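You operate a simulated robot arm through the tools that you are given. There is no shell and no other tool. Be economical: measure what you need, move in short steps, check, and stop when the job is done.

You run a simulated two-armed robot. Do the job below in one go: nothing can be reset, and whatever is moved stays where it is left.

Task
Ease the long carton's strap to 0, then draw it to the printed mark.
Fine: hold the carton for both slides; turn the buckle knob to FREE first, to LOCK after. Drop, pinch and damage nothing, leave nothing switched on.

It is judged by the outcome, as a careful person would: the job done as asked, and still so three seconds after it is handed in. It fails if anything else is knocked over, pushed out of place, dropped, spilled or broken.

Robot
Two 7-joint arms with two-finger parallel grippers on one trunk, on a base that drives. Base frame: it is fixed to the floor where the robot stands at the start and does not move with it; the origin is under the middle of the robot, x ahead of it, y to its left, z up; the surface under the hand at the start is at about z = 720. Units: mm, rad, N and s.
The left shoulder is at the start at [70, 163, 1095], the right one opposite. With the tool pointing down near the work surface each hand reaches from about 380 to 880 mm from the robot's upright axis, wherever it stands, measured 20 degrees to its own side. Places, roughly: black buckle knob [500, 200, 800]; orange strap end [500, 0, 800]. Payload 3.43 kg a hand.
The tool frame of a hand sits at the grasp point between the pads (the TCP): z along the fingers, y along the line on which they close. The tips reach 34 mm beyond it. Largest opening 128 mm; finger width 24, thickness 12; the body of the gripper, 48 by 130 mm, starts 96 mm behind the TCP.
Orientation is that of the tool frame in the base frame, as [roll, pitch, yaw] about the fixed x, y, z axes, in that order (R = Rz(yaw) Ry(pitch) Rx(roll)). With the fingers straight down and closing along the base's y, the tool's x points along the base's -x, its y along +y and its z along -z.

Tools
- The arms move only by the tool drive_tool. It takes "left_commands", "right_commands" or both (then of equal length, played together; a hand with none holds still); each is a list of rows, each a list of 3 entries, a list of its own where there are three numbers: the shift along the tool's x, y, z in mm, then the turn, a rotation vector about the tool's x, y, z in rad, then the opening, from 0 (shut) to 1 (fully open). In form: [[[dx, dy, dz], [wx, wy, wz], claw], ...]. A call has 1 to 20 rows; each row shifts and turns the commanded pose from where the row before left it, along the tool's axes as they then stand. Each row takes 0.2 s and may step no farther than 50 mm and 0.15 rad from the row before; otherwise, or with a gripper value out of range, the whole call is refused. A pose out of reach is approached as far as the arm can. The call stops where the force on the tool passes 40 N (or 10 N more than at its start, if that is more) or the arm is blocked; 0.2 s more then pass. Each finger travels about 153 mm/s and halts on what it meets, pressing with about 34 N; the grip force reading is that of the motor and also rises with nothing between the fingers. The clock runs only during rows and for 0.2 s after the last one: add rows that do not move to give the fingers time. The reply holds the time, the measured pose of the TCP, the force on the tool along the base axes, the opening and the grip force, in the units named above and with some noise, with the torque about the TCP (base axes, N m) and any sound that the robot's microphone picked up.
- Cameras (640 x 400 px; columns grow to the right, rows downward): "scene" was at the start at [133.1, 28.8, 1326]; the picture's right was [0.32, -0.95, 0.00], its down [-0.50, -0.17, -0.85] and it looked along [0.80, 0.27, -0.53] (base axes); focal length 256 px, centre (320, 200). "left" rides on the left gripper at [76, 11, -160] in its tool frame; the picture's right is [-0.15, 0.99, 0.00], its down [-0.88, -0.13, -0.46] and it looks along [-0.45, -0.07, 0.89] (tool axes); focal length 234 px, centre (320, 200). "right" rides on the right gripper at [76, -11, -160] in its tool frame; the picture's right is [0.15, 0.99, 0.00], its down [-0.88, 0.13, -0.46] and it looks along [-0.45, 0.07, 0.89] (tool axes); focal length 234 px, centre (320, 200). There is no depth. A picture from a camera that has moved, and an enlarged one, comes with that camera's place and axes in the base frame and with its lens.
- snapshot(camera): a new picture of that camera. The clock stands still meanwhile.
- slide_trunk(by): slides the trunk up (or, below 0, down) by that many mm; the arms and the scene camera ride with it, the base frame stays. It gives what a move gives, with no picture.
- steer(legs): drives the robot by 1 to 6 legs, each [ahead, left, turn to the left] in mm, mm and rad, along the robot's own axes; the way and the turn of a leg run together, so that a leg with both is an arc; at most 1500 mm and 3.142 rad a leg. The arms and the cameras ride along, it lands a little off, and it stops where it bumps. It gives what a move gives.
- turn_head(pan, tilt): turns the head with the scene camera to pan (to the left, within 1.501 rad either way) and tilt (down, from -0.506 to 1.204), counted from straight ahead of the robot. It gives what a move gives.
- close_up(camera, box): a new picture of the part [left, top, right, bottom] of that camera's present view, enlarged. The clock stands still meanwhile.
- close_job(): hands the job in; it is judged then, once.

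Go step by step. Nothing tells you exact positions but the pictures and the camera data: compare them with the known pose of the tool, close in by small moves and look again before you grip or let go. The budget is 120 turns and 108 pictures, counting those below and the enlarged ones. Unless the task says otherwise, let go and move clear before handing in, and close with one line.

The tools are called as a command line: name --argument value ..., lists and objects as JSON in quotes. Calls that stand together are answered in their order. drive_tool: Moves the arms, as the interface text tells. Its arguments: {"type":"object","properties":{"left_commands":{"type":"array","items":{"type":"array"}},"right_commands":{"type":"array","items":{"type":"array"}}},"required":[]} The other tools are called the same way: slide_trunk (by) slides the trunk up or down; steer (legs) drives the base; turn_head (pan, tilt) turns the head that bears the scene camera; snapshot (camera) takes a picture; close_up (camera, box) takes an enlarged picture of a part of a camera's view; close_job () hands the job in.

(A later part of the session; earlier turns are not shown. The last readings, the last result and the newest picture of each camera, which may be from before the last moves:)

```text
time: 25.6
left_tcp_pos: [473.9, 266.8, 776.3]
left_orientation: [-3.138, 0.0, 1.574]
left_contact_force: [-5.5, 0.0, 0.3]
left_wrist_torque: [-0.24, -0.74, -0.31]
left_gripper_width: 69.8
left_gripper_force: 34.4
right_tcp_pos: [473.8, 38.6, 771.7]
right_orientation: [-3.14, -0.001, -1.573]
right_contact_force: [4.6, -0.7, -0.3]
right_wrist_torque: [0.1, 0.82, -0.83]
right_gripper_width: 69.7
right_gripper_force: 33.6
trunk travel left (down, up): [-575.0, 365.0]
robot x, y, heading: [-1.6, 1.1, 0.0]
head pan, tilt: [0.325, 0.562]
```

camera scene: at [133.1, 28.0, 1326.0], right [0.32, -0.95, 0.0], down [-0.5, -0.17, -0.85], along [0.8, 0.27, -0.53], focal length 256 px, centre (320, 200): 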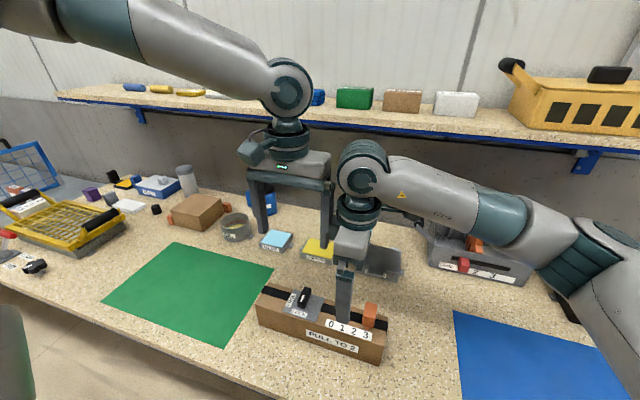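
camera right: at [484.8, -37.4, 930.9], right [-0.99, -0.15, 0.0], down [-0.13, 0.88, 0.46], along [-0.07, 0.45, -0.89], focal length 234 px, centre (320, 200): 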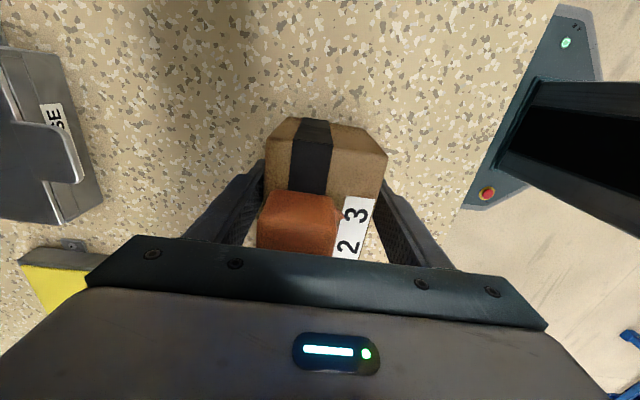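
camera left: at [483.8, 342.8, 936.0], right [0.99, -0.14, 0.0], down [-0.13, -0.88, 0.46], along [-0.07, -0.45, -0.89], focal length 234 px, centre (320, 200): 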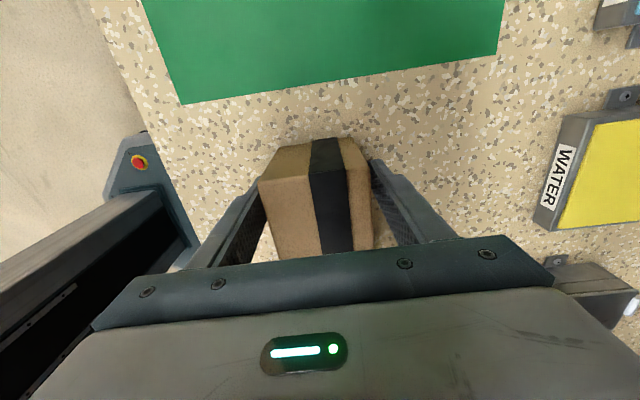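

The left holds the carton. The right now lets go, rises clear and positions above the orange block (≈486, 31).

drive_tool --right_commands '[[[0, 0, 0], [0, 0, 0], 0.7], [[0, 0, 0], [0, 0, 0], 0.8], [[0, 0, -35], [0, 0, 0], 0.8], [[0, 0, -35], [0, 0, 0], 0.8], [[0, 0, -35], [0, 0, 0], 0.8], [[6, -11, -25], [0, 0, 0], 0.6], [[0, 0, 0], [0, 0, 0], 0.5]]'

snapshot --camera "right"

close_up --camera "right" --box '[240, 90, 400, 240]'

close_up --camera "scene" --box '[280, 220, 440, 370]'

```text
time: 27.2
left_tcp_pos: [474.3, 265.2, 776.1]
left_orientation: [-3.136, -0.001, 1.574]
left_contact_force: [0.0, 0.2, -0.4]
left_wrist_torque: [0.01, -0.05, -0.05]
left_gripper_width: 69.7
left_gripper_force: 33.9
right_tcp_pos: [484.6, 36.2, 904.1]
right_orientation: [-3.139, 0.0, -1.57]
right_contact_force: [0.7, 0.3, 0.3]
right_wrist_torque: [0.03, 0.04, 0.01]
right_gripper_width: 64.0
right_gripper_force: 0.0
trunk travel left (down, up): [-575.0, 365.0]
robot x, y, heading: [1.8, -1.9, -0.002]
head pan, tilt: [0.325, 0.562]
```

```text
72 pictures are left
camera right: at [493.7, -40.8, 1062.8], right [-0.99, -0.15, 0.0], down [-0.13, 0.88, 0.46], along [-0.07, 0.45, -0.89], focal length 234 px, centre (320, 200)
```

right: 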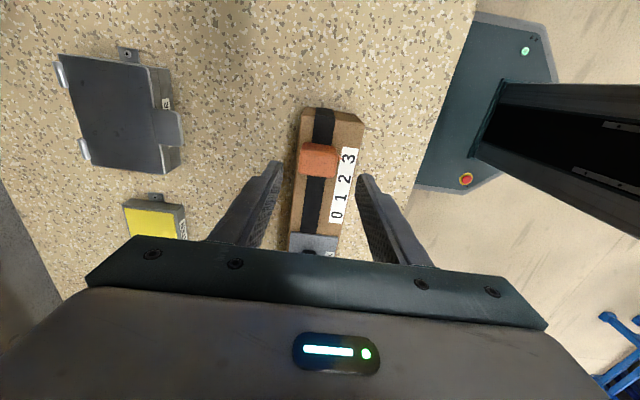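

```text
2.67 times, centred on (320, 165) of right
camera zoom: at [493.7, -40.8, 1062.8], right [-0.99, -0.15, 0.0], down [-0.13, 0.88, 0.46], along [-0.07, 0.45, -0.89], focal length 624 px, centre (320, 293)
```

zoom: 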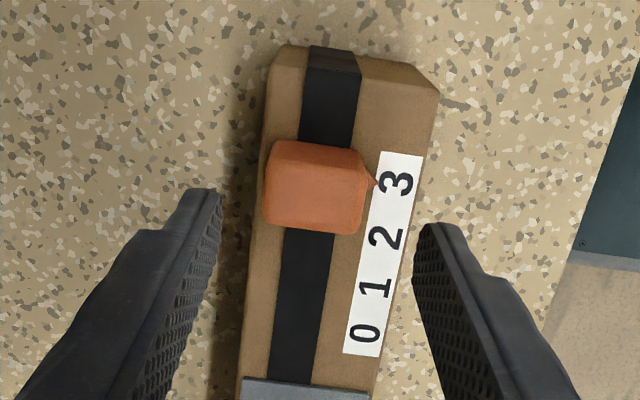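

```text
2.67 times, centred on (360, 295) of scene
camera zoom: at [133.3, 29.0, 1325.9], right [0.32, -0.95, 0.0], down [-0.5, -0.17, -0.85], along [0.8, 0.27, -0.53], focal length 683 px, centre (213, -53)
```

zoom: 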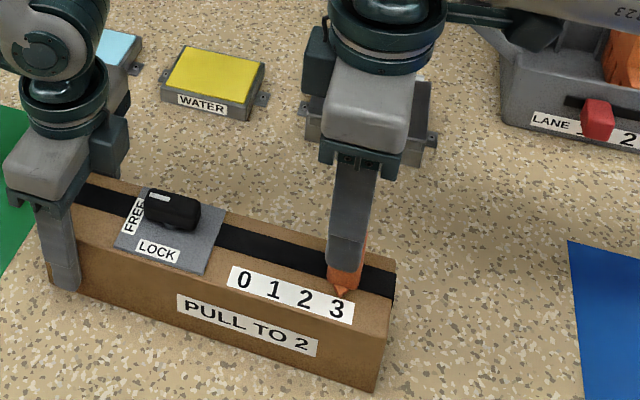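

Block centre is (484.5, 31.5). I'll lower the right fingers around its upper part, above the pointer.

drive_tool --right_commands '[[[4.5, 0, 27], [0, 0, 0], 0.5], [[0, 0, 26], [0, 0, 0], 0.5], [[0, 0, 0], [0, 0, 0], 0.5]]'

close_up --camera "right" --box '[220, 110, 420, 260]'

close_up --camera "scene" --box '[310, 260, 400, 350]'

```text
time: 28.0
left_tcp_pos: [473.9, 266.2, 776.9]
left_orientation: [-3.138, 0.0, 1.573]
left_contact_force: [-0.1, -0.1, -0.9]
left_wrist_torque: [0.09, -0.01, -0.07]
left_gripper_width: 69.7
left_gripper_force: 34.2
right_tcp_pos: [482.0, 30.2, 858.1]
right_orientation: [-3.141, 0.0, -1.574]
right_contact_force: [0.5, 0.1, 0.0]
right_wrist_torque: [-0.02, 0.0, 0.05]
right_gripper_width: 64.3
right_gripper_force: 0.1
right hand out of reach, approached as far as the arm can: row 2
trunk travel left (down, up): [-575.0, 365.0]
robot x, y, heading: [0.9, -0.9, -0.002]
head pan, tilt: [0.325, 0.562]
```

```text
2.67 times, centred on (320, 185) of right
camera zoom: at [495.6, -45.4, 1018.2], right [-0.99, -0.14, 0.0], down [-0.13, 0.88, 0.46], along [-0.06, 0.45, -0.89], focal length 624 px, centre (320, 240)
```

zoom: 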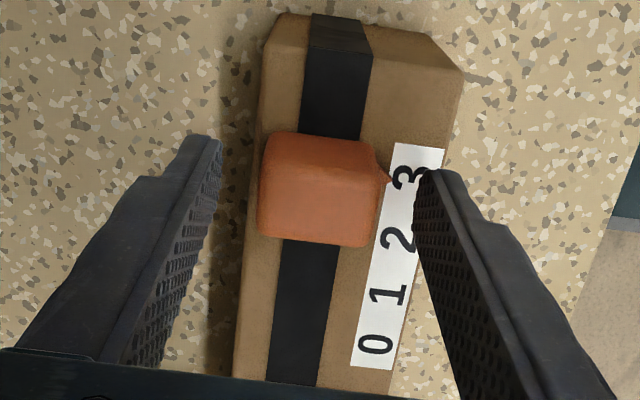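

```text
4.44 times, centred on (355, 305) of scene
camera zoom: at [133.4, 28.8, 1326.0], right [0.32, -0.95, 0.0], down [-0.5, -0.17, -0.85], along [0.8, 0.27, -0.53], focal length 1138 px, centre (164, -267)
```

zoom: 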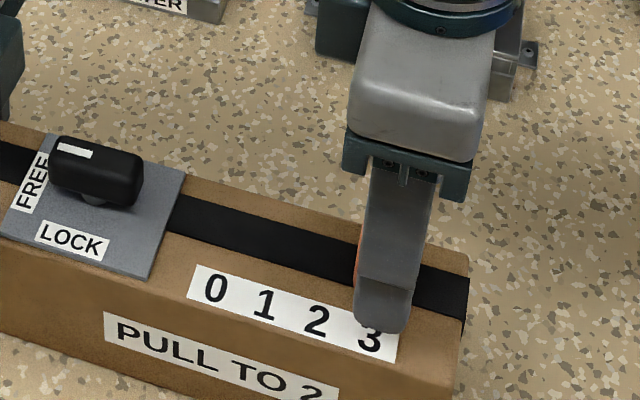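

The arm stopped about 8 mm high, near its reach limit in this posture. I'll try the remaining descent in small steps.

drive_tool --right_commands '[[[0, -1.5, 4], [0, 0, 0], 0.5], [[0, 0, 4], [0, 0, 0], 0.5], [[0, 0, 0], [0, 0, 0], 0.5]]'

```text
time: 28.8
left_tcp_pos: [473.9, 267.0, 776.5]
left_orientation: [-3.138, 0.0, 1.574]
left_contact_force: [0.1, -0.3, 0.3]
left_wrist_torque: [-0.02, -0.04, -0.03]
left_gripper_width: 69.7
left_gripper_force: 34.1
right_tcp_pos: [485.2, 30.2, 859.6]
right_orientation: [-3.14, 0.001, -1.576]
right_contact_force: [-0.3, -0.8, -0.1]
right_wrist_torque: [-0.02, -0.03, 0.02]
right_gripper_width: 64.0
right_gripper_force: 0.0
right hand out of reach, approached as far as the arm can: row 1, 2
trunk travel left (down, up): [-575.0, 365.0]
robot x, y, heading: [2.0, -4.2, 0.002]
head pan, tilt: [0.325, 0.562]
```

The quarter-turned posture cannot go lower here. Gripping the block along y is firmer for sliding anyway, so I'll raise the right hand and turn it back a quarter turn.

drive_tool --right_commands '[[[0, 0, -35], [0, 0, 0], 0.5], [[0, 0, -35], [0, 0, 0], 0.5], [[0, 0, 0], [0, 0, 0.1428], 0.5], [[0, 0, 0], [0, 0, 0.1428], 0.5], [[0, 0, 0], [0, 0, 0.1428], 0.5], [[0, 0, 0], [0, 0, 0.1428], 0.5], [[0, 0, 0], [0, 0, 0.1428], 0.5], [[0, 0, 0], [0, 0, 0.1428], 0.5], [[0, 0, 0], [0, 0, 0.1428], 0.5], [[0, 0, 0], [0, 0, 0.1428], 0.5], [[0, 0, 0], [0, 0, 0.1428], 0.5], [[0, 0, 0], [0, 0, 0.1428], 0.5], [[0, 0, 0], [0, 0, 0.1428], 0.5], [[0, 0, 0], [0, 0, 0], 0.45]]'

close_up --camera "right" --box '[220, 110, 420, 260]'

```text
time: 31.8
left_tcp_pos: [473.8, 266.4, 777.4]
left_orientation: [-3.138, 0.001, 1.573]
left_contact_force: [-0.5, -1.2, 0.5]
left_wrist_torque: [-0.06, -0.06, 0.0]
left_gripper_width: 69.8
left_gripper_force: 33.6
right_tcp_pos: [484.2, 31.3, 927.5]
right_orientation: [-3.141, 0.001, 3.141]
right_contact_force: [-0.2, 0.3, -0.1]
right_wrist_torque: [0.0, 0.01, 0.0]
right_gripper_width: 57.8
right_gripper_force: 0.0
trunk travel left (down, up): [-575.0, 365.0]
robot x, y, heading: [0.7, 1.6, 0.003]
head pan, tilt: [0.325, 0.562]
```

```text
2.67 times, centred on (320, 185) of right
camera zoom: at [408.8, 19.9, 1086.7], right [-0.14, 0.99, 0.0], down [0.88, 0.13, 0.46], along [0.45, 0.07, -0.89], focal length 624 px, centre (320, 240)
```

zoom: 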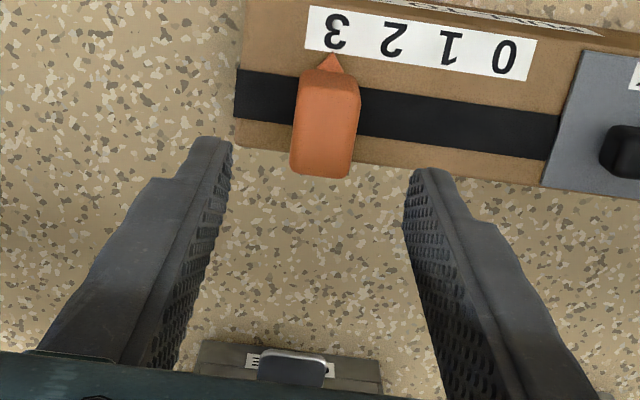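

The block sits centred under the fingers. Lowering to z≈840, tips just over the carton top.

drive_tool --right_commands '[[[0, 1, 30], [0, 0, 0], 0.42], [[0, 0, 30], [0, 0, 0], 0.42], [[0, 0, 27], [0, 0, 0], 0.42], [[0, 0, 0], [0, 0, 0], 0.42]]'

close_up --camera "right" --box '[220, 110, 420, 260]'

close_up --camera "scene" --box '[310, 260, 400, 350]'

```text
time: 32.8
left_tcp_pos: [473.5, 266.5, 776.7]
left_orientation: [-3.139, 0.001, 1.576]
left_contact_force: [0.3, -0.8, -0.7]
left_wrist_torque: [-0.05, -0.03, -0.05]
left_gripper_width: 69.8
left_gripper_force: 33.7
right_tcp_pos: [486.6, 30.3, 843.1]
right_orientation: [-3.14, 0.001, -3.141]
right_contact_force: [0.0, 1.0, 0.0]
right_wrist_torque: [-0.02, 0.01, 0.0]
right_gripper_width: 53.7
right_gripper_force: 0.2
trunk travel left (down, up): [-575.0, 365.0]
robot x, y, heading: [0.5, -2.7, 0.0]
head pan, tilt: [0.325, 0.562]
```

```text
2.67 times, centred on (320, 185) of right
camera zoom: at [410.0, 19.4, 1000.9], right [-0.15, 0.99, 0.0], down [0.88, 0.13, 0.46], along [0.45, 0.07, -0.89], focal length 624 px, centre (320, 240)
```

zoom: 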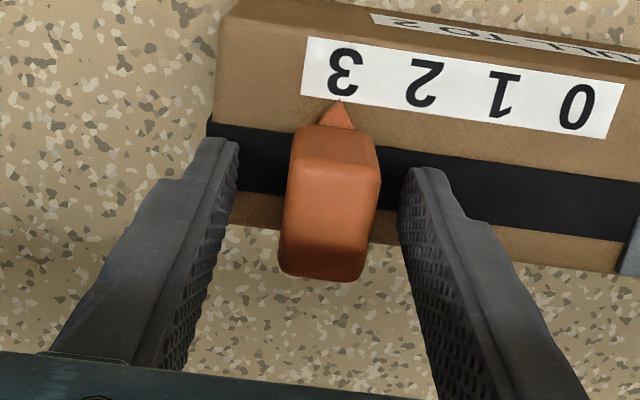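

```text
4.44 times, centred on (355, 305) of scene
camera zoom: at [133.2, 28.9, 1325.9], right [0.32, -0.95, 0.0], down [-0.5, -0.17, -0.85], along [0.8, 0.27, -0.53], focal length 1138 px, centre (164, -267)
```

zoom: 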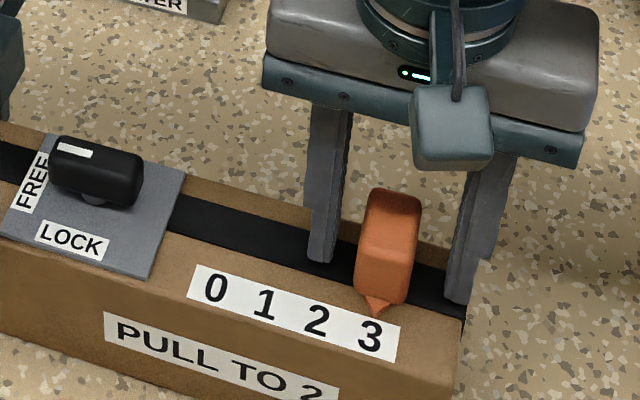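

The fingers are around the block, about 2 mm low in y; I'll shift and close gently.

drive_tool --right_commands '[[[0, 2, 0], [0, 0, 0], 0.42], [[0, 0, 0], [0, 0, 0], 0.32], [[0, 0, 0], [0, 0, 0], 0.26], [[0, 0, 0], [0, 0, 0], 0.22], [[0, 0, 0], [0, 0, 0], 0.19], [[0, 0, 0], [0, 0, 0], 0.16], [[0, 0, 0], [0, 0, 0], 0.15]]'

close_up --camera "right" --box '[220, 110, 420, 260]'

```text
time: 34.4
left_tcp_pos: [474.3, 266.0, 776.6]
left_orientation: [-3.137, 0.0, 1.576]
left_contact_force: [0.3, -0.1, 0.1]
left_wrist_torque: [-0.23, -0.1, -0.13]
left_gripper_width: 69.7
left_gripper_force: 34.3
right_tcp_pos: [485.8, 32.8, 841.1]
right_orientation: [-3.141, 0.003, 3.141]
right_contact_force: [0.5, 0.5, 1.1]
right_wrist_torque: [0.28, 0.03, 0.07]
right_gripper_width: 24.8
right_gripper_force: 34.0
trunk travel left (down, up): [-575.0, 365.0]
robot x, y, heading: [-0.9, 0.6, 0.005]
head pan, tilt: [0.325, 0.562]
```

```text
2.67 times, centred on (320, 185) of right
camera zoom: at [409.8, 21.8, 1000.5], right [-0.15, 0.99, 0.0], down [0.88, 0.13, 0.46], along [0.45, 0.07, -0.89], focal length 624 px, centre (320, 240)
```

zoom: 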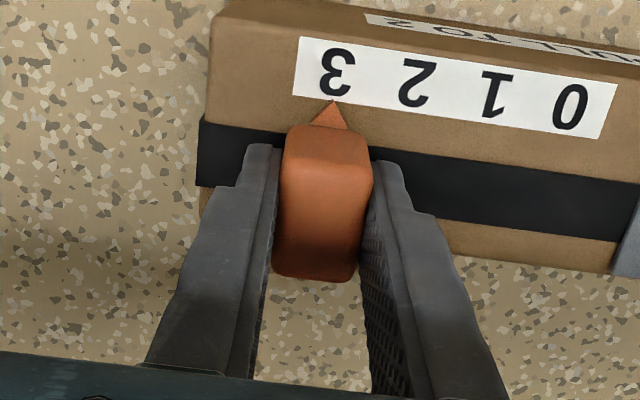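

Block gripped with no side load. Now I'll ease the strap toward 0 in small steps along +y.

drive_tool --right_commands '[[[0, 4, 0], [0, 0, 0], 0.15], [[0, 5, 0], [0, 0, 0], 0.15], [[0, 5, 0], [0, 0, 0], 0.15], [[0, 5, 0], [0, 0, 0], 0.15], [[0, 5, 0], [0, 0, 0], 0.15], [[0, 0, 0], [0, 0, 0], 0.15]]'

snapshot --camera "right"

```text
time: 35.8
left_tcp_pos: [472.6, 266.5, 776.3]
left_orientation: [-3.136, -0.001, 1.574]
left_contact_force: [-6.5, 1.8, -2.5]
left_wrist_torque: [0.36, -0.49, -1.15]
left_gripper_width: 70.0
left_gripper_force: 34.3
right_tcp_pos: [483.9, 58.3, 841.4]
right_orientation: [3.141, 0.004, 3.141]
right_contact_force: [8.9, -0.4, 9.2]
right_wrist_torque: [0.19, -0.44, -0.06]
right_gripper_width: 24.8
right_gripper_force: 34.2
trunk travel left (down, up): [-575.0, 365.0]
robot x, y, heading: [-2.4, 0.1, 0.002]
head pan, tilt: [0.325, 0.562]
```

```text
63 pictures are left
camera right: at [408.2, 47.5, 1000.3], right [-0.15, 0.99, 0.0], down [0.88, 0.13, 0.46], along [0.45, 0.07, -0.89], focal length 234 px, centre (320, 200)
```

right: 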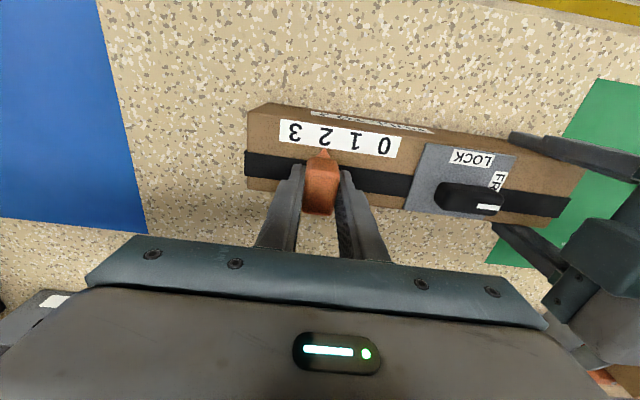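

It slides smoothly and is now at 2. I'll continue to 1 and most of the way to 0.

drive_tool --right_commands '[[[-0.7, 5, -0.7], [0, 0, 0], 0.15], [[0, 5, 0], [0, 0, 0], 0.15], [[0, 5, 0], [0, 0, 0], 0.15], [[0, 5, 0], [0, 0, 0], 0.15], [[0, 5, 0], [0, 0, 0], 0.15], [[0, 5, 0], [0, 0, 0], 0.15], [[0, 5, 0], [0, 0, 0], 0.15], [[0, 5, 0], [0, 0, 0], 0.15], [[0, 5, 0], [0, 0, 0], 0.15], [[0, 0, 0], [0, 0, 0], 0.15]]'

close_up --camera "right" --box '[220, 110, 420, 260]'

close_up --camera "scene" --box '[290, 260, 400, 350]'

```text
time: 38.0
left_tcp_pos: [473.0, 266.2, 776.6]
left_orientation: [-3.138, 0.001, 1.573]
left_contact_force: [-4.4, 1.2, -11.1]
left_wrist_torque: [0.8, -0.69, -0.3]
left_gripper_width: 69.9
left_gripper_force: 33.8
right_tcp_pos: [484.5, 102.7, 841.4]
right_orientation: [-3.141, 0.003, 3.14]
right_contact_force: [7.5, 0.7, 22.2]
right_wrist_torque: [0.3, -0.04, -0.03]
right_gripper_width: 24.6
right_gripper_force: 33.6
trunk travel left (down, up): [-575.0, 365.0]
robot x, y, heading: [-0.0, -1.0, -0.003]
head pan, tilt: [0.325, 0.562]
```

```text
2.67 times, centred on (320, 185) of right
camera zoom: at [408.1, 91.3, 1000.3], right [-0.15, 0.99, 0.0], down [0.88, 0.13, 0.46], along [0.45, 0.07, -0.89], focal length 624 px, centre (320, 240)
```

zoom: 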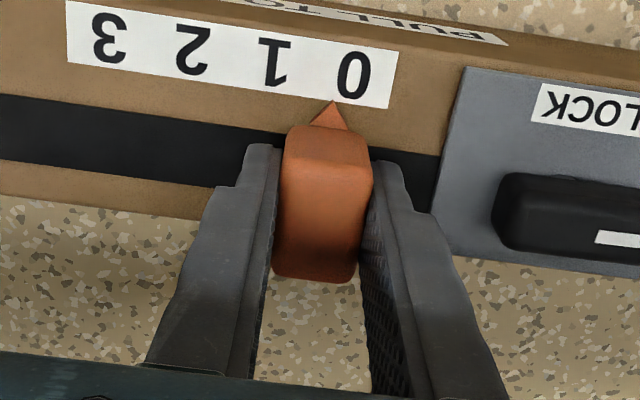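

```text
4.44 times, centred on (345, 305) of scene
camera zoom: at [132.8, 29.1, 1326.1], right [0.32, -0.95, 0.0], down [-0.5, -0.17, -0.85], along [0.8, 0.27, -0.53], focal length 1138 px, centre (209, -267)
```

zoom: 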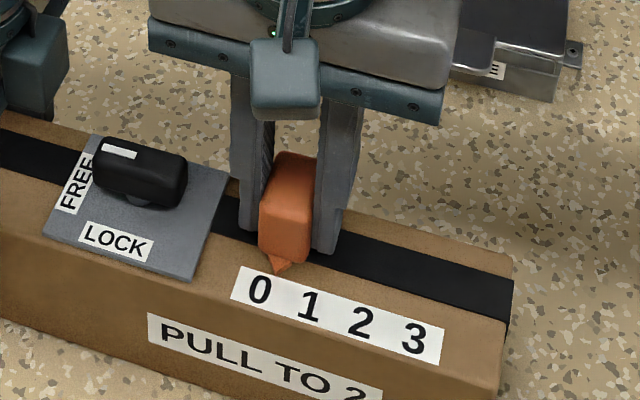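

The pointer is about 5 mm short of 0. I'll ease the slight down-press and finish the last bit.

drive_tool --right_commands '[[[-0.4, 1, -1.2], [0, 0, 0], 0.15], [[0, 2, -0.5], [0, 0, 0], 0.15], [[0, 1.8, 0], [0, 0, 0], 0.15], [[0, 0, 0], [0, 0, 0], 0.15]]'

close_up --camera "right" --box '[270, 110, 370, 185]'

close_up --camera "scene" --box '[310, 295, 400, 350]'

```text
time: 39.0
left_tcp_pos: [474.8, 265.7, 777.5]
left_orientation: [-3.14, 0.003, 1.571]
left_contact_force: [-7.2, -0.5, 6.7]
left_wrist_torque: [-1.23, -0.12, -0.82]
left_gripper_width: 69.7
left_gripper_force: 33.5
right_tcp_pos: [484.5, 106.5, 842.6]
right_orientation: [-3.139, 0.0, -3.142]
right_contact_force: [6.9, -1.3, -5.8]
right_wrist_torque: [0.11, -0.49, -0.2]
right_gripper_width: 25.0
right_gripper_force: 33.3
trunk travel left (down, up): [-575.0, 365.0]
robot x, y, heading: [-0.9, -1.1, 0.0]
head pan, tilt: [0.325, 0.562]
```

```text
5.33 times, centred on (320, 148) of right
camera zoom: at [409.1, 96.3, 1001.2], right [-0.15, 0.99, 0.0], down [0.88, 0.13, 0.46], along [0.45, 0.07, -0.89], focal length 1249 px, centre (320, 480)
```

zoom: 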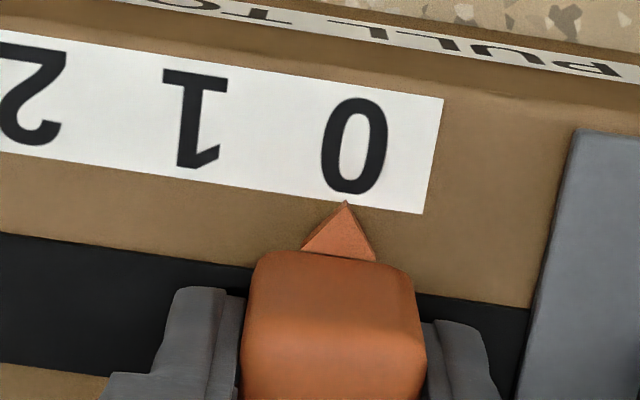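

```text
7.11 times, centred on (355, 322) of scene
camera zoom: at [133.4, 28.8, 1325.9], right [0.32, -0.95, 0.0], down [-0.51, -0.17, -0.85], along [0.8, 0.27, -0.53], focal length 1822 px, centre (71, -671)
```

zoom: 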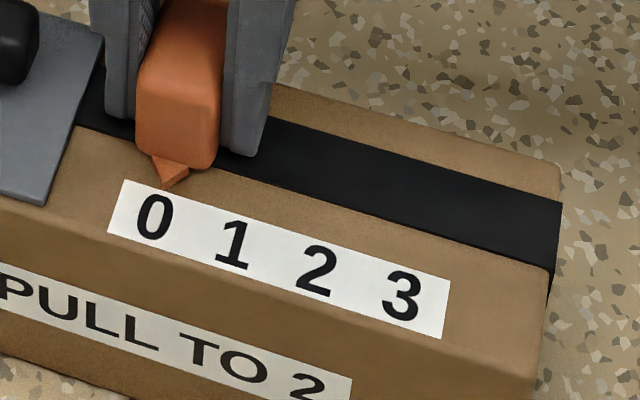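

The pointer stands exactly at 0. Now I'll draw the strap back toward 2, stopping just short to check.

drive_tool --right_commands '[[[-0.3, -3, 0.3], [0, 0, 0], 0.15], [[0, -5, 0], [0, 0, 0], 0.15], [[0, -5, 0], [0, 0, 0], 0.15], [[0, -5, 0], [0, 0, 0], 0.15], [[0, -5, 0], [0, 0, 0], 0.15], [[0, -5, 0], [0, 0, 0], 0.15], [[0, -5, 0], [0, 0, 0], 0.15], [[0, -5, 0], [0, 0, 0], 0.15], [[0, -5, 0], [0, 0, 0], 0.15], [[0, -3, 0], [0, 0, 0], 0.15], [[0, 0, 0], [0, 0, 0], 0.15]]'

close_up --camera "right" --box '[270, 110, 370, 185]'

```text
time: 41.4
left_tcp_pos: [473.5, 266.1, 777.1]
left_orientation: [-3.138, 0.0, 1.574]
left_contact_force: [5.4, 0.4, 1.1]
left_wrist_torque: [-0.3, -0.25, 1.0]
left_gripper_width: 69.6
left_gripper_force: 34.0
right_tcp_pos: [485.8, 61.6, 842.3]
right_orientation: [-3.139, 0.0, -3.141]
right_contact_force: [-6.5, 0.5, 0.0]
right_wrist_torque: [-0.15, 0.57, 0.22]
right_gripper_width: 25.0
right_gripper_force: 33.5
trunk travel left (down, up): [-575.0, 365.0]
robot x, y, heading: [-0.1, 0.9, 0.003]
head pan, tilt: [0.325, 0.562]
```

```text
5.33 times, centred on (320, 148) of right
camera zoom: at [410.0, 49.9, 1001.2], right [-0.15, 0.99, 0.0], down [0.88, 0.13, 0.46], along [0.45, 0.07, -0.89], focal length 1249 px, centre (320, 480)
```

zoom: 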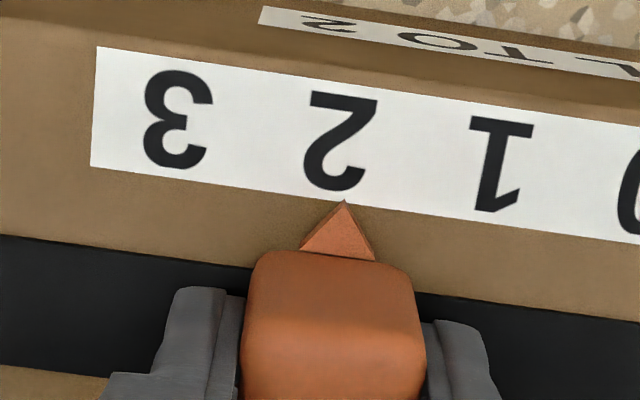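

The pointer is about 1.9 mm short of 2; I'll nudge it and check.

drive_tool --right_commands '[[[0.5, -1, 0], [0, 0, 0], 0.15], [[0, -0.9, 0], [0, 0, 0], 0.15], [[0, 0, 0], [0, 0, 0], 0.15]]'

close_up --camera "right" --box '[270, 110, 370, 185]'

```text
time: 42.2
left_tcp_pos: [474.0, 266.4, 777.1]
left_orientation: [-3.139, 0.001, 1.574]
left_contact_force: [4.1, -0.1, 2.1]
left_wrist_torque: [-0.51, 0.23, 0.68]
left_gripper_width: 69.6
left_gripper_force: 34.5
right_tcp_pos: [485.8, 59.9, 842.8]
right_orientation: [3.141, 0.002, 3.14]
right_contact_force: [-4.1, 0.5, -3.3]
right_wrist_torque: [-0.31, 0.01, 0.18]
right_gripper_width: 25.1
right_gripper_force: 34.4
trunk travel left (down, up): [-575.0, 365.0]
robot x, y, heading: [3.7, -3.8, 0.003]
head pan, tilt: [0.325, 0.562]
```

```text
5.33 times, centred on (320, 148) of right
camera zoom: at [409.9, 48.5, 1001.6], right [-0.15, 0.99, 0.0], down [0.88, 0.13, 0.46], along [0.45, 0.07, -0.89], focal length 1249 px, centre (320, 480)
```

zoom: 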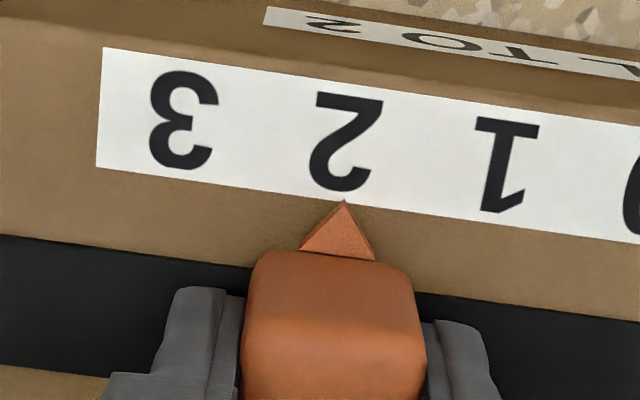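

Still about 1 mm short; another small nudge.

drive_tool --right_commands '[[[0, -1.2, 0], [0, 0, 0], 0.15], [[0, 0, 0], [0, 0, 0], 0.15], [[0, 0, 0], [0, 0, 0], 0.15]]'

close_up --camera "right" --box '[270, 110, 370, 185]'

close_up --camera "scene" --box '[310, 295, 400, 350]'

```text
time: 43.0
left_tcp_pos: [473.0, 266.5, 776.9]
left_orientation: [-3.137, 0.0, 1.575]
left_contact_force: [2.4, -0.4, 0.6]
left_wrist_torque: [-0.15, -0.08, 0.25]
left_gripper_width: 69.9
left_gripper_force: 34.3
right_tcp_pos: [485.4, 60.1, 843.9]
right_orientation: [-3.142, 0.003, -3.141]
right_contact_force: [-2.0, 0.4, -1.1]
right_wrist_torque: [-0.3, 0.17, 0.19]
right_gripper_width: 25.0
right_gripper_force: 34.2
trunk travel left (down, up): [-575.0, 365.0]
robot x, y, heading: [-1.5, 2.1, -0.0]
head pan, tilt: [0.325, 0.562]
```

```text
5.33 times, centred on (320, 148) of right
camera zoom: at [409.8, 47.5, 1001.5], right [-0.15, 0.99, 0.0], down [0.88, 0.13, 0.46], along [0.45, 0.07, -0.89], focal length 1249 px, centre (320, 480)
```

zoom: 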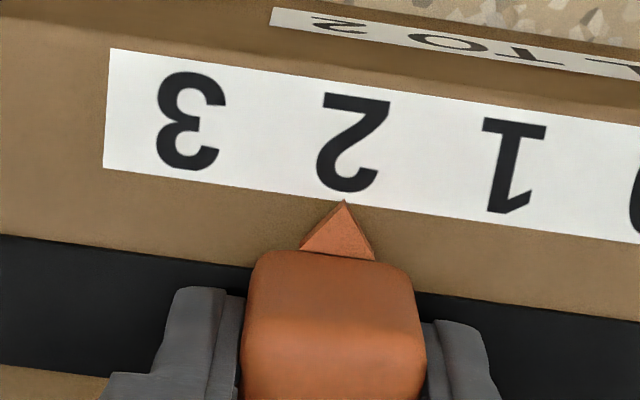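

```text
7.11 times, centred on (355, 322) of scene
camera zoom: at [133.4, 28.9, 1325.9], right [0.32, -0.95, 0.0], down [-0.51, -0.17, -0.85], along [0.8, 0.27, -0.53], focal length 1822 px, centre (71, -671)
```

zoom: 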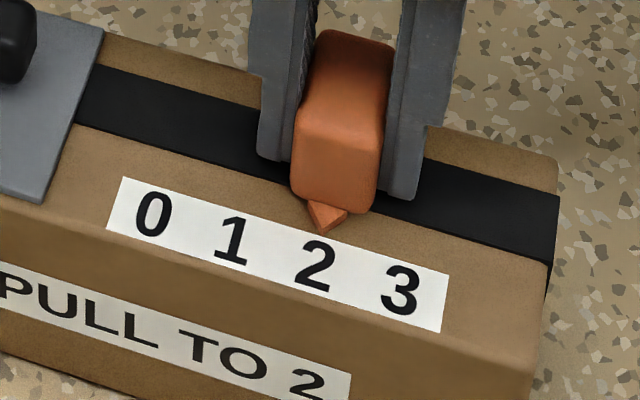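

The pointer lines up with 2 just as it did with 3 and 0. I'll open the right hand gently, raise it, and check that the strap stays.

drive_tool --right_commands '[[[0, 0, 0], [0, 0, 0], 0.22], [[0, 0, 0], [0, 0, 0], 0.32], [[0, 0, 0], [0, 0, 0], 0.42], [[0, 0, -30], [0, 0, 0], 0.42], [[0, 0, -40], [0, 0, 0], 0.5], [[0, 0, -20], [0, 0, 0], 0.5]]'

close_up --camera "right" --box '[270, 90, 370, 165]'

close_up --camera "scene" --box '[310, 295, 400, 350]'

```text
time: 44.4
left_tcp_pos: [473.9, 266.3, 776.4]
left_orientation: [-3.138, -0.001, 1.574]
left_contact_force: [0.4, -0.5, 0.3]
left_wrist_torque: [0.36, 0.04, 0.04]
left_gripper_width: 69.5
left_gripper_force: 34.5
right_tcp_pos: [486.0, 59.1, 933.1]
right_orientation: [-3.141, -0.002, 3.14]
right_contact_force: [0.6, 0.1, -0.2]
right_wrist_torque: [0.01, 0.0, -0.01]
right_gripper_width: 63.9
right_gripper_force: 0.1
trunk travel left (down, up): [-575.0, 365.0]
robot x, y, heading: [0.2, 0.2, 0.006]
head pan, tilt: [0.325, 0.562]
```

```text
5.33 times, centred on (320, 128) of right
camera zoom: at [411.0, 48.9, 1092.8], right [-0.15, 0.99, 0.0], down [0.88, 0.13, 0.46], along [0.45, 0.07, -0.89], focal length 1249 px, centre (320, 587)
```

zoom: 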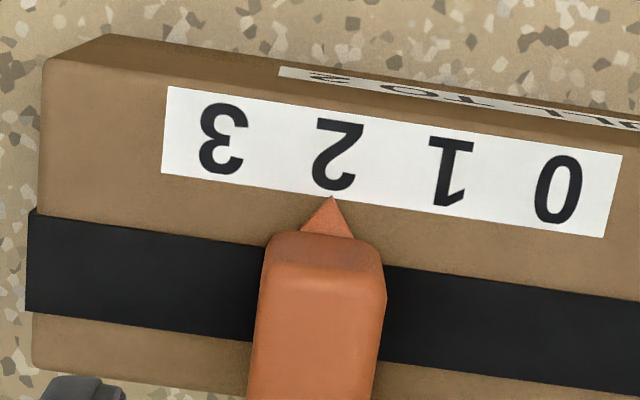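

```text
7.11 times, centred on (355, 322) of scene
camera zoom: at [133.3, 28.8, 1325.9], right [0.32, -0.95, 0.0], down [-0.5, -0.17, -0.85], along [0.8, 0.27, -0.53], focal length 1822 px, centre (71, -671)
```

zoom: 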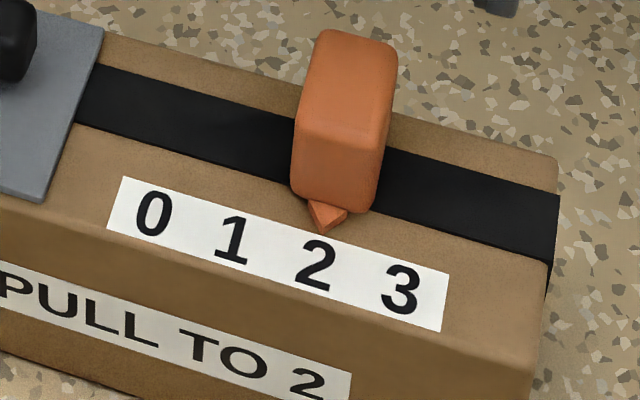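

The strap stays at 2. Now I'll turn the right hand a quarter turn again to brace the carton, moving over (474, 40).

drive_tool --right_commands '[[[0, 0, 0], [0, 0, -0.1428], 0.6], [[0, 0, 0], [0, 0, -0.1428], 0.7], [[0, 0, 0], [0, 0, -0.1428], 0.8], [[0, 0, 0], [0, 0, -0.1428], 0.9], [[0, 0, 0], [0, 0, -0.1428], 1], [[0, 0, 0], [0, 0, -0.1428], 1], [[0, 0, 0], [0, 0, -0.1428], 1], [[0, 0, 0], [0, 0, -0.1428], 1], [[0, 0, 0], [0, 0, -0.1428], 1], [[0, 0, 0], [0, 0, -0.1428], 1], [[0, 0, 0], [0, 0, -0.1428], 1], [[10, 6, 0], [0, 0, 0], 1], [[9, 6, 0], [0, 0, 0], 1], [[0, 0, 0], [0, 0, 0], 1]]'

```text
time: 47.4
left_tcp_pos: [474.9, 266.3, 777.8]
left_orientation: [-3.139, 0.001, 1.573]
left_contact_force: [-0.3, 1.0, 0.0]
left_wrist_torque: [0.41, 0.0, -0.01]
left_gripper_width: 69.7
left_gripper_force: 34.0
right_tcp_pos: [474.0, 40.3, 934.8]
right_orientation: [-3.14, 0.0, -1.572]
right_contact_force: [-0.4, 0.5, -0.1]
right_wrist_torque: [0.02, 0.02, 0.01]
right_gripper_width: 127.8
right_gripper_force: 0.0
trunk travel left (down, up): [-575.0, 365.0]
robot x, y, heading: [-0.5, -1.8, -0.002]
head pan, tilt: [0.325, 0.562]
```

In position above the carton; lowering to z≈772 and closing to near-contact.

drive_tool --right_commands '[[[0, 0, 40], [0, 0, 0], 1], [[0, 0, 40], [0, 0, 0], 1], [[0, 0, 40], [0, 0, 0], 1], [[0, 0, 40], [0, 0, 0], 1], [[0, 0, 2], [0, 0, 0], 1], [[0, 0, 0], [0, 0, 0], 0.65], [[0, 0, 0], [0, 0, 0], 0.65]]'

snapshot --camera "right"

close_up --camera "scene" --box '[220, 220, 400, 370]'

```text
time: 49.0
left_tcp_pos: [473.4, 265.8, 777.1]
left_orientation: [-3.138, 0.001, 1.576]
left_contact_force: [0.2, 0.8, -0.3]
left_wrist_torque: [0.33, 0.02, -0.02]
left_gripper_width: 70.2
left_gripper_force: 34.0
right_tcp_pos: [474.0, 39.6, 773.1]
right_orientation: [-3.141, 0.0, -1.571]
right_contact_force: [-0.1, 0.6, 0.2]
right_wrist_torque: [-0.02, 0.04, 0.02]
right_gripper_width: 83.1
right_gripper_force: 0.1
trunk travel left (down, up): [-575.0, 365.0]
robot x, y, heading: [-0.8, -1.2, -0.002]
head pan, tilt: [0.325, 0.562]
```

```text
52 pictures are left
camera right: at [485.3, -35.4, 931.2], right [-0.99, -0.15, 0.0], down [-0.13, 0.88, 0.46], along [-0.07, 0.45, -0.89], focal length 234 px, centre (320, 200)
```

right: 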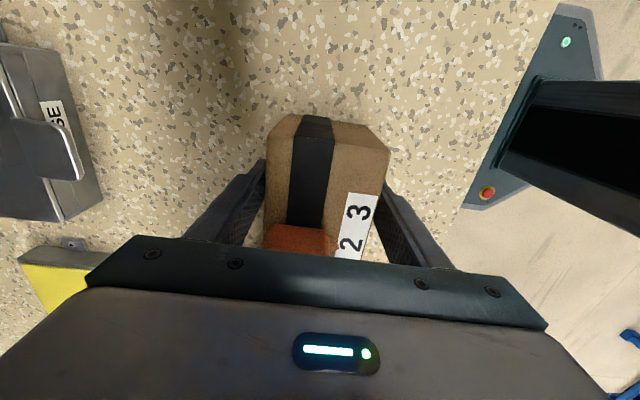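

```text
2.67 times, centred on (310, 295) of scene
camera zoom: at [133.3, 28.9, 1326.0], right [0.32, -0.95, 0.0], down [-0.5, -0.17, -0.85], along [0.8, 0.27, -0.53], focal length 683 px, centre (347, -53)
```

zoom: 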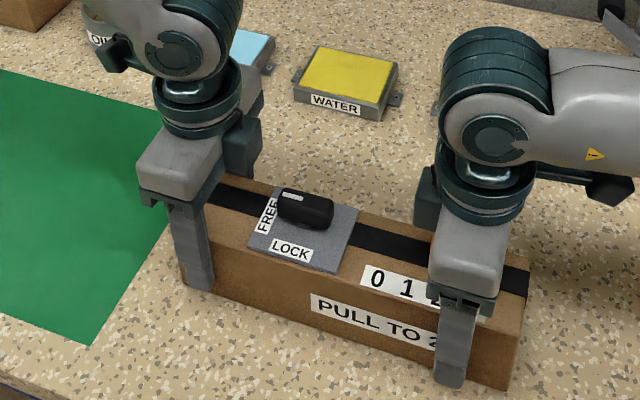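

Clear of the block. Closing the right onto the carton, then releasing the left and raising it.

drive_tool --right_commands '[[[0, 0, 0], [0, 0, 0], 0.6], [[0, 0, 0], [0, 0, 0], 0.57], [[0, 0, 0], [0, 0, 0], 0.55], [[0, 0, 0], [0, 0, 0], 0.53], [[0, 0, 0], [0, 0, 0], 0.51], [[0, 0, 0], [0, 0, 0], 0.5]]'

drive_tool --left_commands '[[[0, 0, 0], [0, 0, 0], 0.6], [[0, 0, 0], [0, 0, 0], 0.75], [[0, 0, -35], [0, 0, 0], 0.75], [[0, 0, -35], [0, 0, 0], 0.75], [[0, 0, -35], [0, 0, 0], 0.75], [[0, 0, -25], [0, 0, 0], 0.6], [[-28, 0, 0], [0, 0, 0], 0.5], [[-28, 0, 0], [0, 0, 0], 0.4], [[-27, 0, 0], [0, 0, 0], 0.4], [[0, 0, 0], [0, 0, 0], 0.4]]'

close_up --camera "left" --box '[220, 70, 420, 240]'

```text
time: 50.4
left_tcp_pos: [473.5, 265.6, 776.9]
left_orientation: [-3.137, 0.001, 1.573]
left_contact_force: [-4.2, 0.8, -0.6]
left_wrist_torque: [0.11, -0.86, -0.96]
left_gripper_width: 69.8
left_gripper_force: 33.6
right_tcp_pos: [474.2, 39.9, 772.7]
right_orientation: [-3.14, -0.001, -1.571]
right_contact_force: [3.6, -1.2, 0.2]
right_wrist_torque: [0.12, 0.86, 0.06]
right_gripper_width: 69.7
right_gripper_force: 33.9
trunk travel left (down, up): [-575.0, 365.0]
robot x, y, heading: [3.6, 0.2, 0.0]
head pan, tilt: [0.325, 0.562]
```

```text
time: 52.6
left_tcp_pos: [476.0, 183.6, 905.5]
left_orientation: [-3.14, 0.0, 1.575]
left_contact_force: [-0.3, -0.8, 0.1]
left_wrist_torque: [-0.03, -0.01, 0.0]
left_gripper_width: 51.2
left_gripper_force: 0.0
right_tcp_pos: [473.1, 41.2, 772.9]
right_orientation: [-3.14, 0.001, -1.571]
right_contact_force: [-0.6, -0.5, -0.4]
right_wrist_torque: [-0.28, -0.02, 0.0]
right_gripper_width: 69.8
right_gripper_force: 34.2
trunk travel left (down, up): [-575.0, 365.0]
robot x, y, heading: [-2.2, -1.3, -0.001]
head pan, tilt: [0.325, 0.562]
```

```text
2.35 times, centred on (320, 155) of left
camera zoom: at [486.5, 260.3, 1065.1], right [0.99, -0.14, 0.0], down [-0.13, -0.88, 0.46], along [-0.07, -0.45, -0.89], focal length 551 px, centre (320, 306)
```

zoom: 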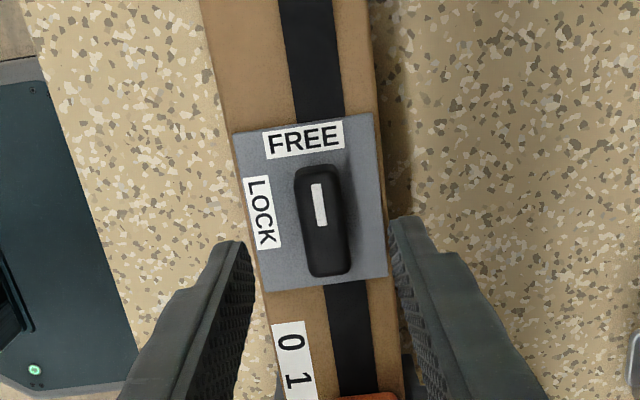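

The knob is still at FREE and the carton unmoved. The axis is about (476, 181.5); I'll lower the left hand onto the knob there.

drive_tool --left_commands '[[[-2, 0.5, 30], [0, 0, 0], 0.4], [[0, 0, 32], [0, 0, 0], 0.4], [[0, 0, 0], [0, 0, 0], 0.4]]'

close_up --camera "left" --box '[220, 90, 420, 240]'

```text
time: 53.4
left_tcp_pos: [476.1, 180.2, 842.4]
left_orientation: [-3.14, 0.0, 1.572]
left_contact_force: [-4.5, 1.8, 15.7]
left_wrist_torque: [-0.07, -0.15, -0.09]
left_gripper_width: 49.6
left_gripper_force: 0.1
right_tcp_pos: [473.2, 40.2, 773.6]
right_orientation: [3.142, -0.002, -1.572]
right_contact_force: [3.0, 0.0, -9.2]
right_wrist_torque: [-0.64, 0.21, -0.2]
right_gripper_width: 69.5
right_gripper_force: 34.3
trunk travel left (down, up): [-575.0, 365.0]
robot x, y, heading: [-3.4, 0.5, 0.001]
head pan, tilt: [0.325, 0.562]
```

```text
2.67 times, centred on (320, 165) of left
camera zoom: at [486.6, 257.7, 1002.5], right [0.99, -0.14, 0.0], down [-0.13, -0.88, 0.46], along [-0.07, -0.45, -0.89], focal length 624 px, centre (320, 293)
```

zoom: 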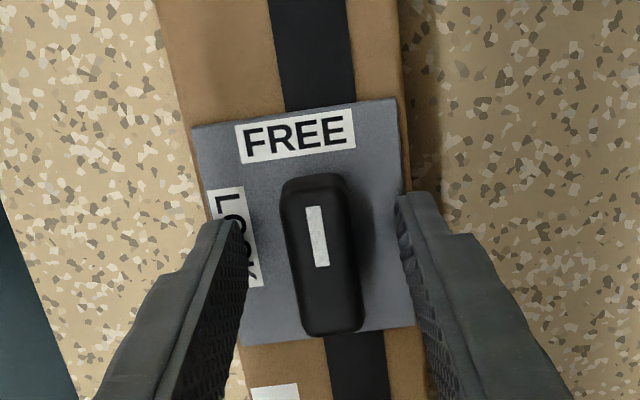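

A fingertip is lightly touching the plate; I'll rise 3 mm, then close gently on the knob.

drive_tool --left_commands '[[[0, 0, -3], [0, 0, 0], 0.4], [[0, 0, 0], [0, 0, 0], 0.3], [[0, 0, 0], [0, 0, 0], 0.24], [[0, 0, 0], [0, 0, 0], 0.2], [[0, 0, 0], [0, 0, 0], 0.17], [[0, 0, 0], [0, 0, 0], 0.14], [[0, 0, 0], [0, 0, 0], 0.11], [[0, 0, 0], [0, 0, 0], 0.1]]'

close_up --camera "left" --box '[220, 90, 420, 240]'

```text
time: 55.2
left_tcp_pos: [477.2, 180.3, 847.5]
left_orientation: [-3.138, -0.001, 1.574]
left_contact_force: [8.5, 1.0, -1.3]
left_wrist_torque: [0.14, -0.23, 0.0]
left_gripper_width: 19.4
left_gripper_force: 33.7
right_tcp_pos: [473.5, 40.9, 772.0]
right_orientation: [3.141, -0.001, -1.571]
right_contact_force: [-9.1, -0.6, 0.4]
right_wrist_torque: [0.22, -0.37, 1.21]
right_gripper_width: 69.5
right_gripper_force: 34.2
trunk travel left (down, up): [-575.0, 365.0]
robot x, y, heading: [-2.8, 1.1, -0.004]
head pan, tilt: [0.325, 0.562]
```

```text
2.67 times, centred on (320, 165) of left
camera zoom: at [486.9, 257.5, 1005.4], right [0.99, -0.14, 0.0], down [-0.13, -0.88, 0.46], along [-0.07, -0.45, -0.89], focal length 624 px, centre (320, 293)
```

zoom: 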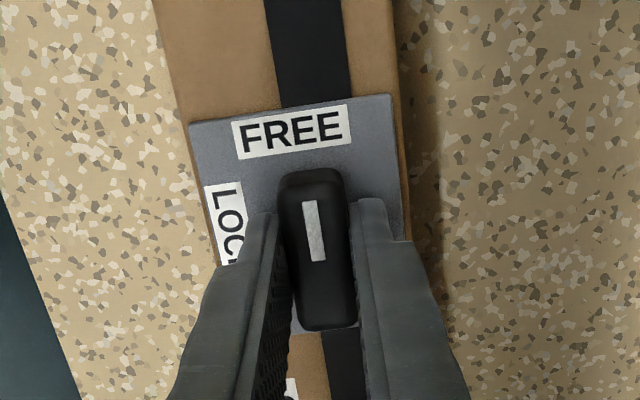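

Gripped. I'll ease the x load and turn toward LOCK half way, watching forces.

drive_tool --left_commands '[[[0, 0.8, 0], [0, 0, 0], 0.1], [[0, 0, 0], [0, 0, -0.1], 0.1], [[0, 0, 0], [0, 0, -0.12], 0.1], [[0, 0, 0], [0, 0, -0.12], 0.1], [[0, 0, 0], [0, 0, -0.12], 0.1], [[0, 0, 0], [0, 0, 0], 0.1]]'

```text
time: 56.6
left_tcp_pos: [476.8, 182.1, 847.7]
left_orientation: [-3.138, 0.0, 2.034]
left_contact_force: [7.6, -3.4, -7.8]
left_wrist_torque: [0.09, -0.3, 0.02]
left_gripper_width: 19.1
left_gripper_force: 34.2
right_tcp_pos: [474.3, 39.8, 773.2]
right_orientation: [-3.14, 0.001, -1.569]
right_contact_force: [-7.3, 2.4, 8.5]
right_wrist_torque: [0.81, -0.33, 1.09]
right_gripper_width: 69.5
right_gripper_force: 34.4
trunk travel left (down, up): [-575.0, 365.0]
robot x, y, heading: [3.7, 1.8, 0.001]
head pan, tilt: [0.325, 0.562]
```

Loads are small. Continuing the turn.

drive_tool --left_commands '[[[0, 0.5, 0], [0, 0, -0.12], 0.1], [[0, 0, 0], [0, 0, -0.12], 0.1], [[0, 0, 0], [0, 0, -0.12], 0.1], [[0, 0, 0], [0, 0, -0.12], 0.1], [[0, 0, 0], [0, 0, 0], 0.1]]'

```text
time: 57.8
left_tcp_pos: [478.2, 180.4, 845.8]
left_orientation: [-3.138, -0.002, 2.515]
left_contact_force: [-1.3, -7.5, -0.6]
left_wrist_torque: [-0.24, -0.33, 0.0]
left_gripper_width: 19.2
left_gripper_force: 34.3
right_tcp_pos: [474.5, 40.0, 773.6]
right_orientation: [-3.139, 0.0, -1.573]
right_contact_force: [2.0, 7.9, -0.8]
right_wrist_torque: [-0.35, 0.41, -0.1]
right_gripper_width: 69.6
right_gripper_force: 33.8
trunk travel left (down, up): [-575.0, 365.0]
robot x, y, heading: [2.0, 3.3, -0.004]
head pan, tilt: [0.325, 0.562]
```

The turn is smooth. Finishing the remaining 0.627 rad.

drive_tool --left_commands '[[[0, -0.5, 0], [0, 0, -0.125], 0.1], [[0, 0, 0], [0, 0, -0.125], 0.1], [[0, 0, 0], [0, 0, -0.125], 0.1], [[0, 0, 0], [0, 0, -0.125], 0.1], [[0, 0, 0], [0, 0, -0.127], 0.1], [[0, 0, 0], [0, 0, 0], 0.1], [[0, 0, 0], [0, 0, 0], 0.1]]'

close_up --camera "left" --box '[220, 90, 420, 240]'

```text
time: 59.4
left_tcp_pos: [478.7, 180.2, 846.5]
left_orientation: [3.142, -0.004, -3.141]
left_contact_force: [7.2, 1.8, -8.6]
left_wrist_torque: [0.34, -0.45, -0.01]
left_gripper_width: 19.3
left_gripper_force: 33.7
right_tcp_pos: [473.7, 39.3, 773.3]
right_orientation: [3.141, -0.001, -1.57]
right_contact_force: [-6.7, -2.6, 8.6]
right_wrist_torque: [1.18, -0.08, 0.94]
right_gripper_width: 70.0
right_gripper_force: 34.2
trunk travel left (down, up): [-575.0, 365.0]
robot x, y, heading: [2.6, -0.9, -0.002]
head pan, tilt: [0.325, 0.562]
```

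```text
2.67 times, centred on (320, 165) of left
camera zoom: at [401.0, 192.8, 1006.6], right [0.15, 0.99, 0.0], down [0.88, -0.13, 0.45], along [0.45, -0.07, -0.89], focal length 624 px, centre (320, 293)
```

zoom: 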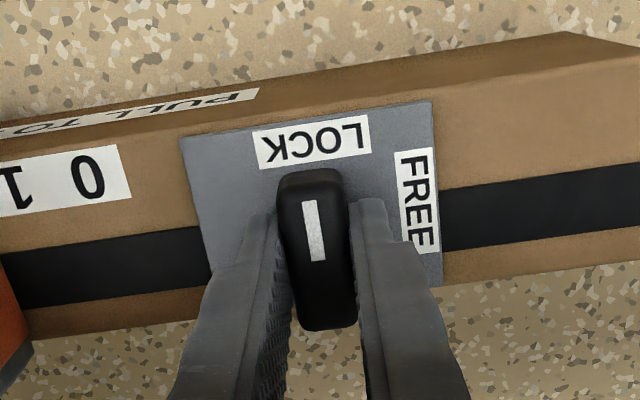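

Knob is at LOCK, as in the beginning. I'll open the left fingers and raise the hand straight up, well clear.

drive_tool --left_commands '[[[0, 0, 0], [0, 0, 0], 0.2], [[0, 0, 0], [0, 0, 0], 0.3], [[0, 0, 0], [0, 0, 0], 0.35], [[0, 0, -35], [0, 0, 0], 0.35], [[0, 0, -40], [0, 0, 0], 0.4], [[0, 0, -40], [0, 0, 0], 0.4], [[0, 0, -40], [0, 0, 0], 0.4], [[0, 0, 0], [0, 0, 0], 0.4]]'

close_up --camera "left" --box '[190, 70, 430, 220]'

```text
time: 61.2
left_tcp_pos: [476.6, 180.2, 1001.9]
left_orientation: [-3.142, -0.004, 3.14]
left_contact_force: [-0.5, 0.3, -0.4]
left_wrist_torque: [-0.02, 0.05, 0.0]
left_gripper_width: 51.2
left_gripper_force: 0.1
right_tcp_pos: [474.4, 41.2, 771.5]
right_orientation: [-3.141, -0.002, -1.571]
right_contact_force: [0.1, 1.0, 0.2]
right_wrist_torque: [-0.3, 0.05, 0.03]
right_gripper_width: 69.9
right_gripper_force: 34.6
trunk travel left (down, up): [-575.0, 365.0]
robot x, y, heading: [0.2, 3.3, -0.001]
head pan, tilt: [0.325, 0.562]
```

```text
2.67 times, centred on (310, 145) of left
camera zoom: at [400.2, 192.2, 1161.2], right [0.15, 0.99, 0.0], down [0.88, -0.13, 0.45], along [0.45, -0.07, -0.89], focal length 624 px, centre (347, 347)
```

zoom: 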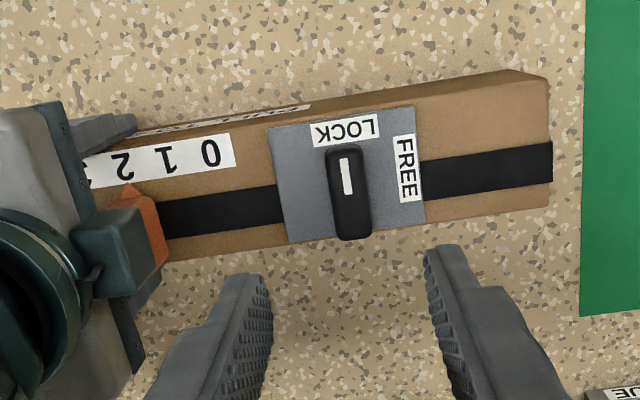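

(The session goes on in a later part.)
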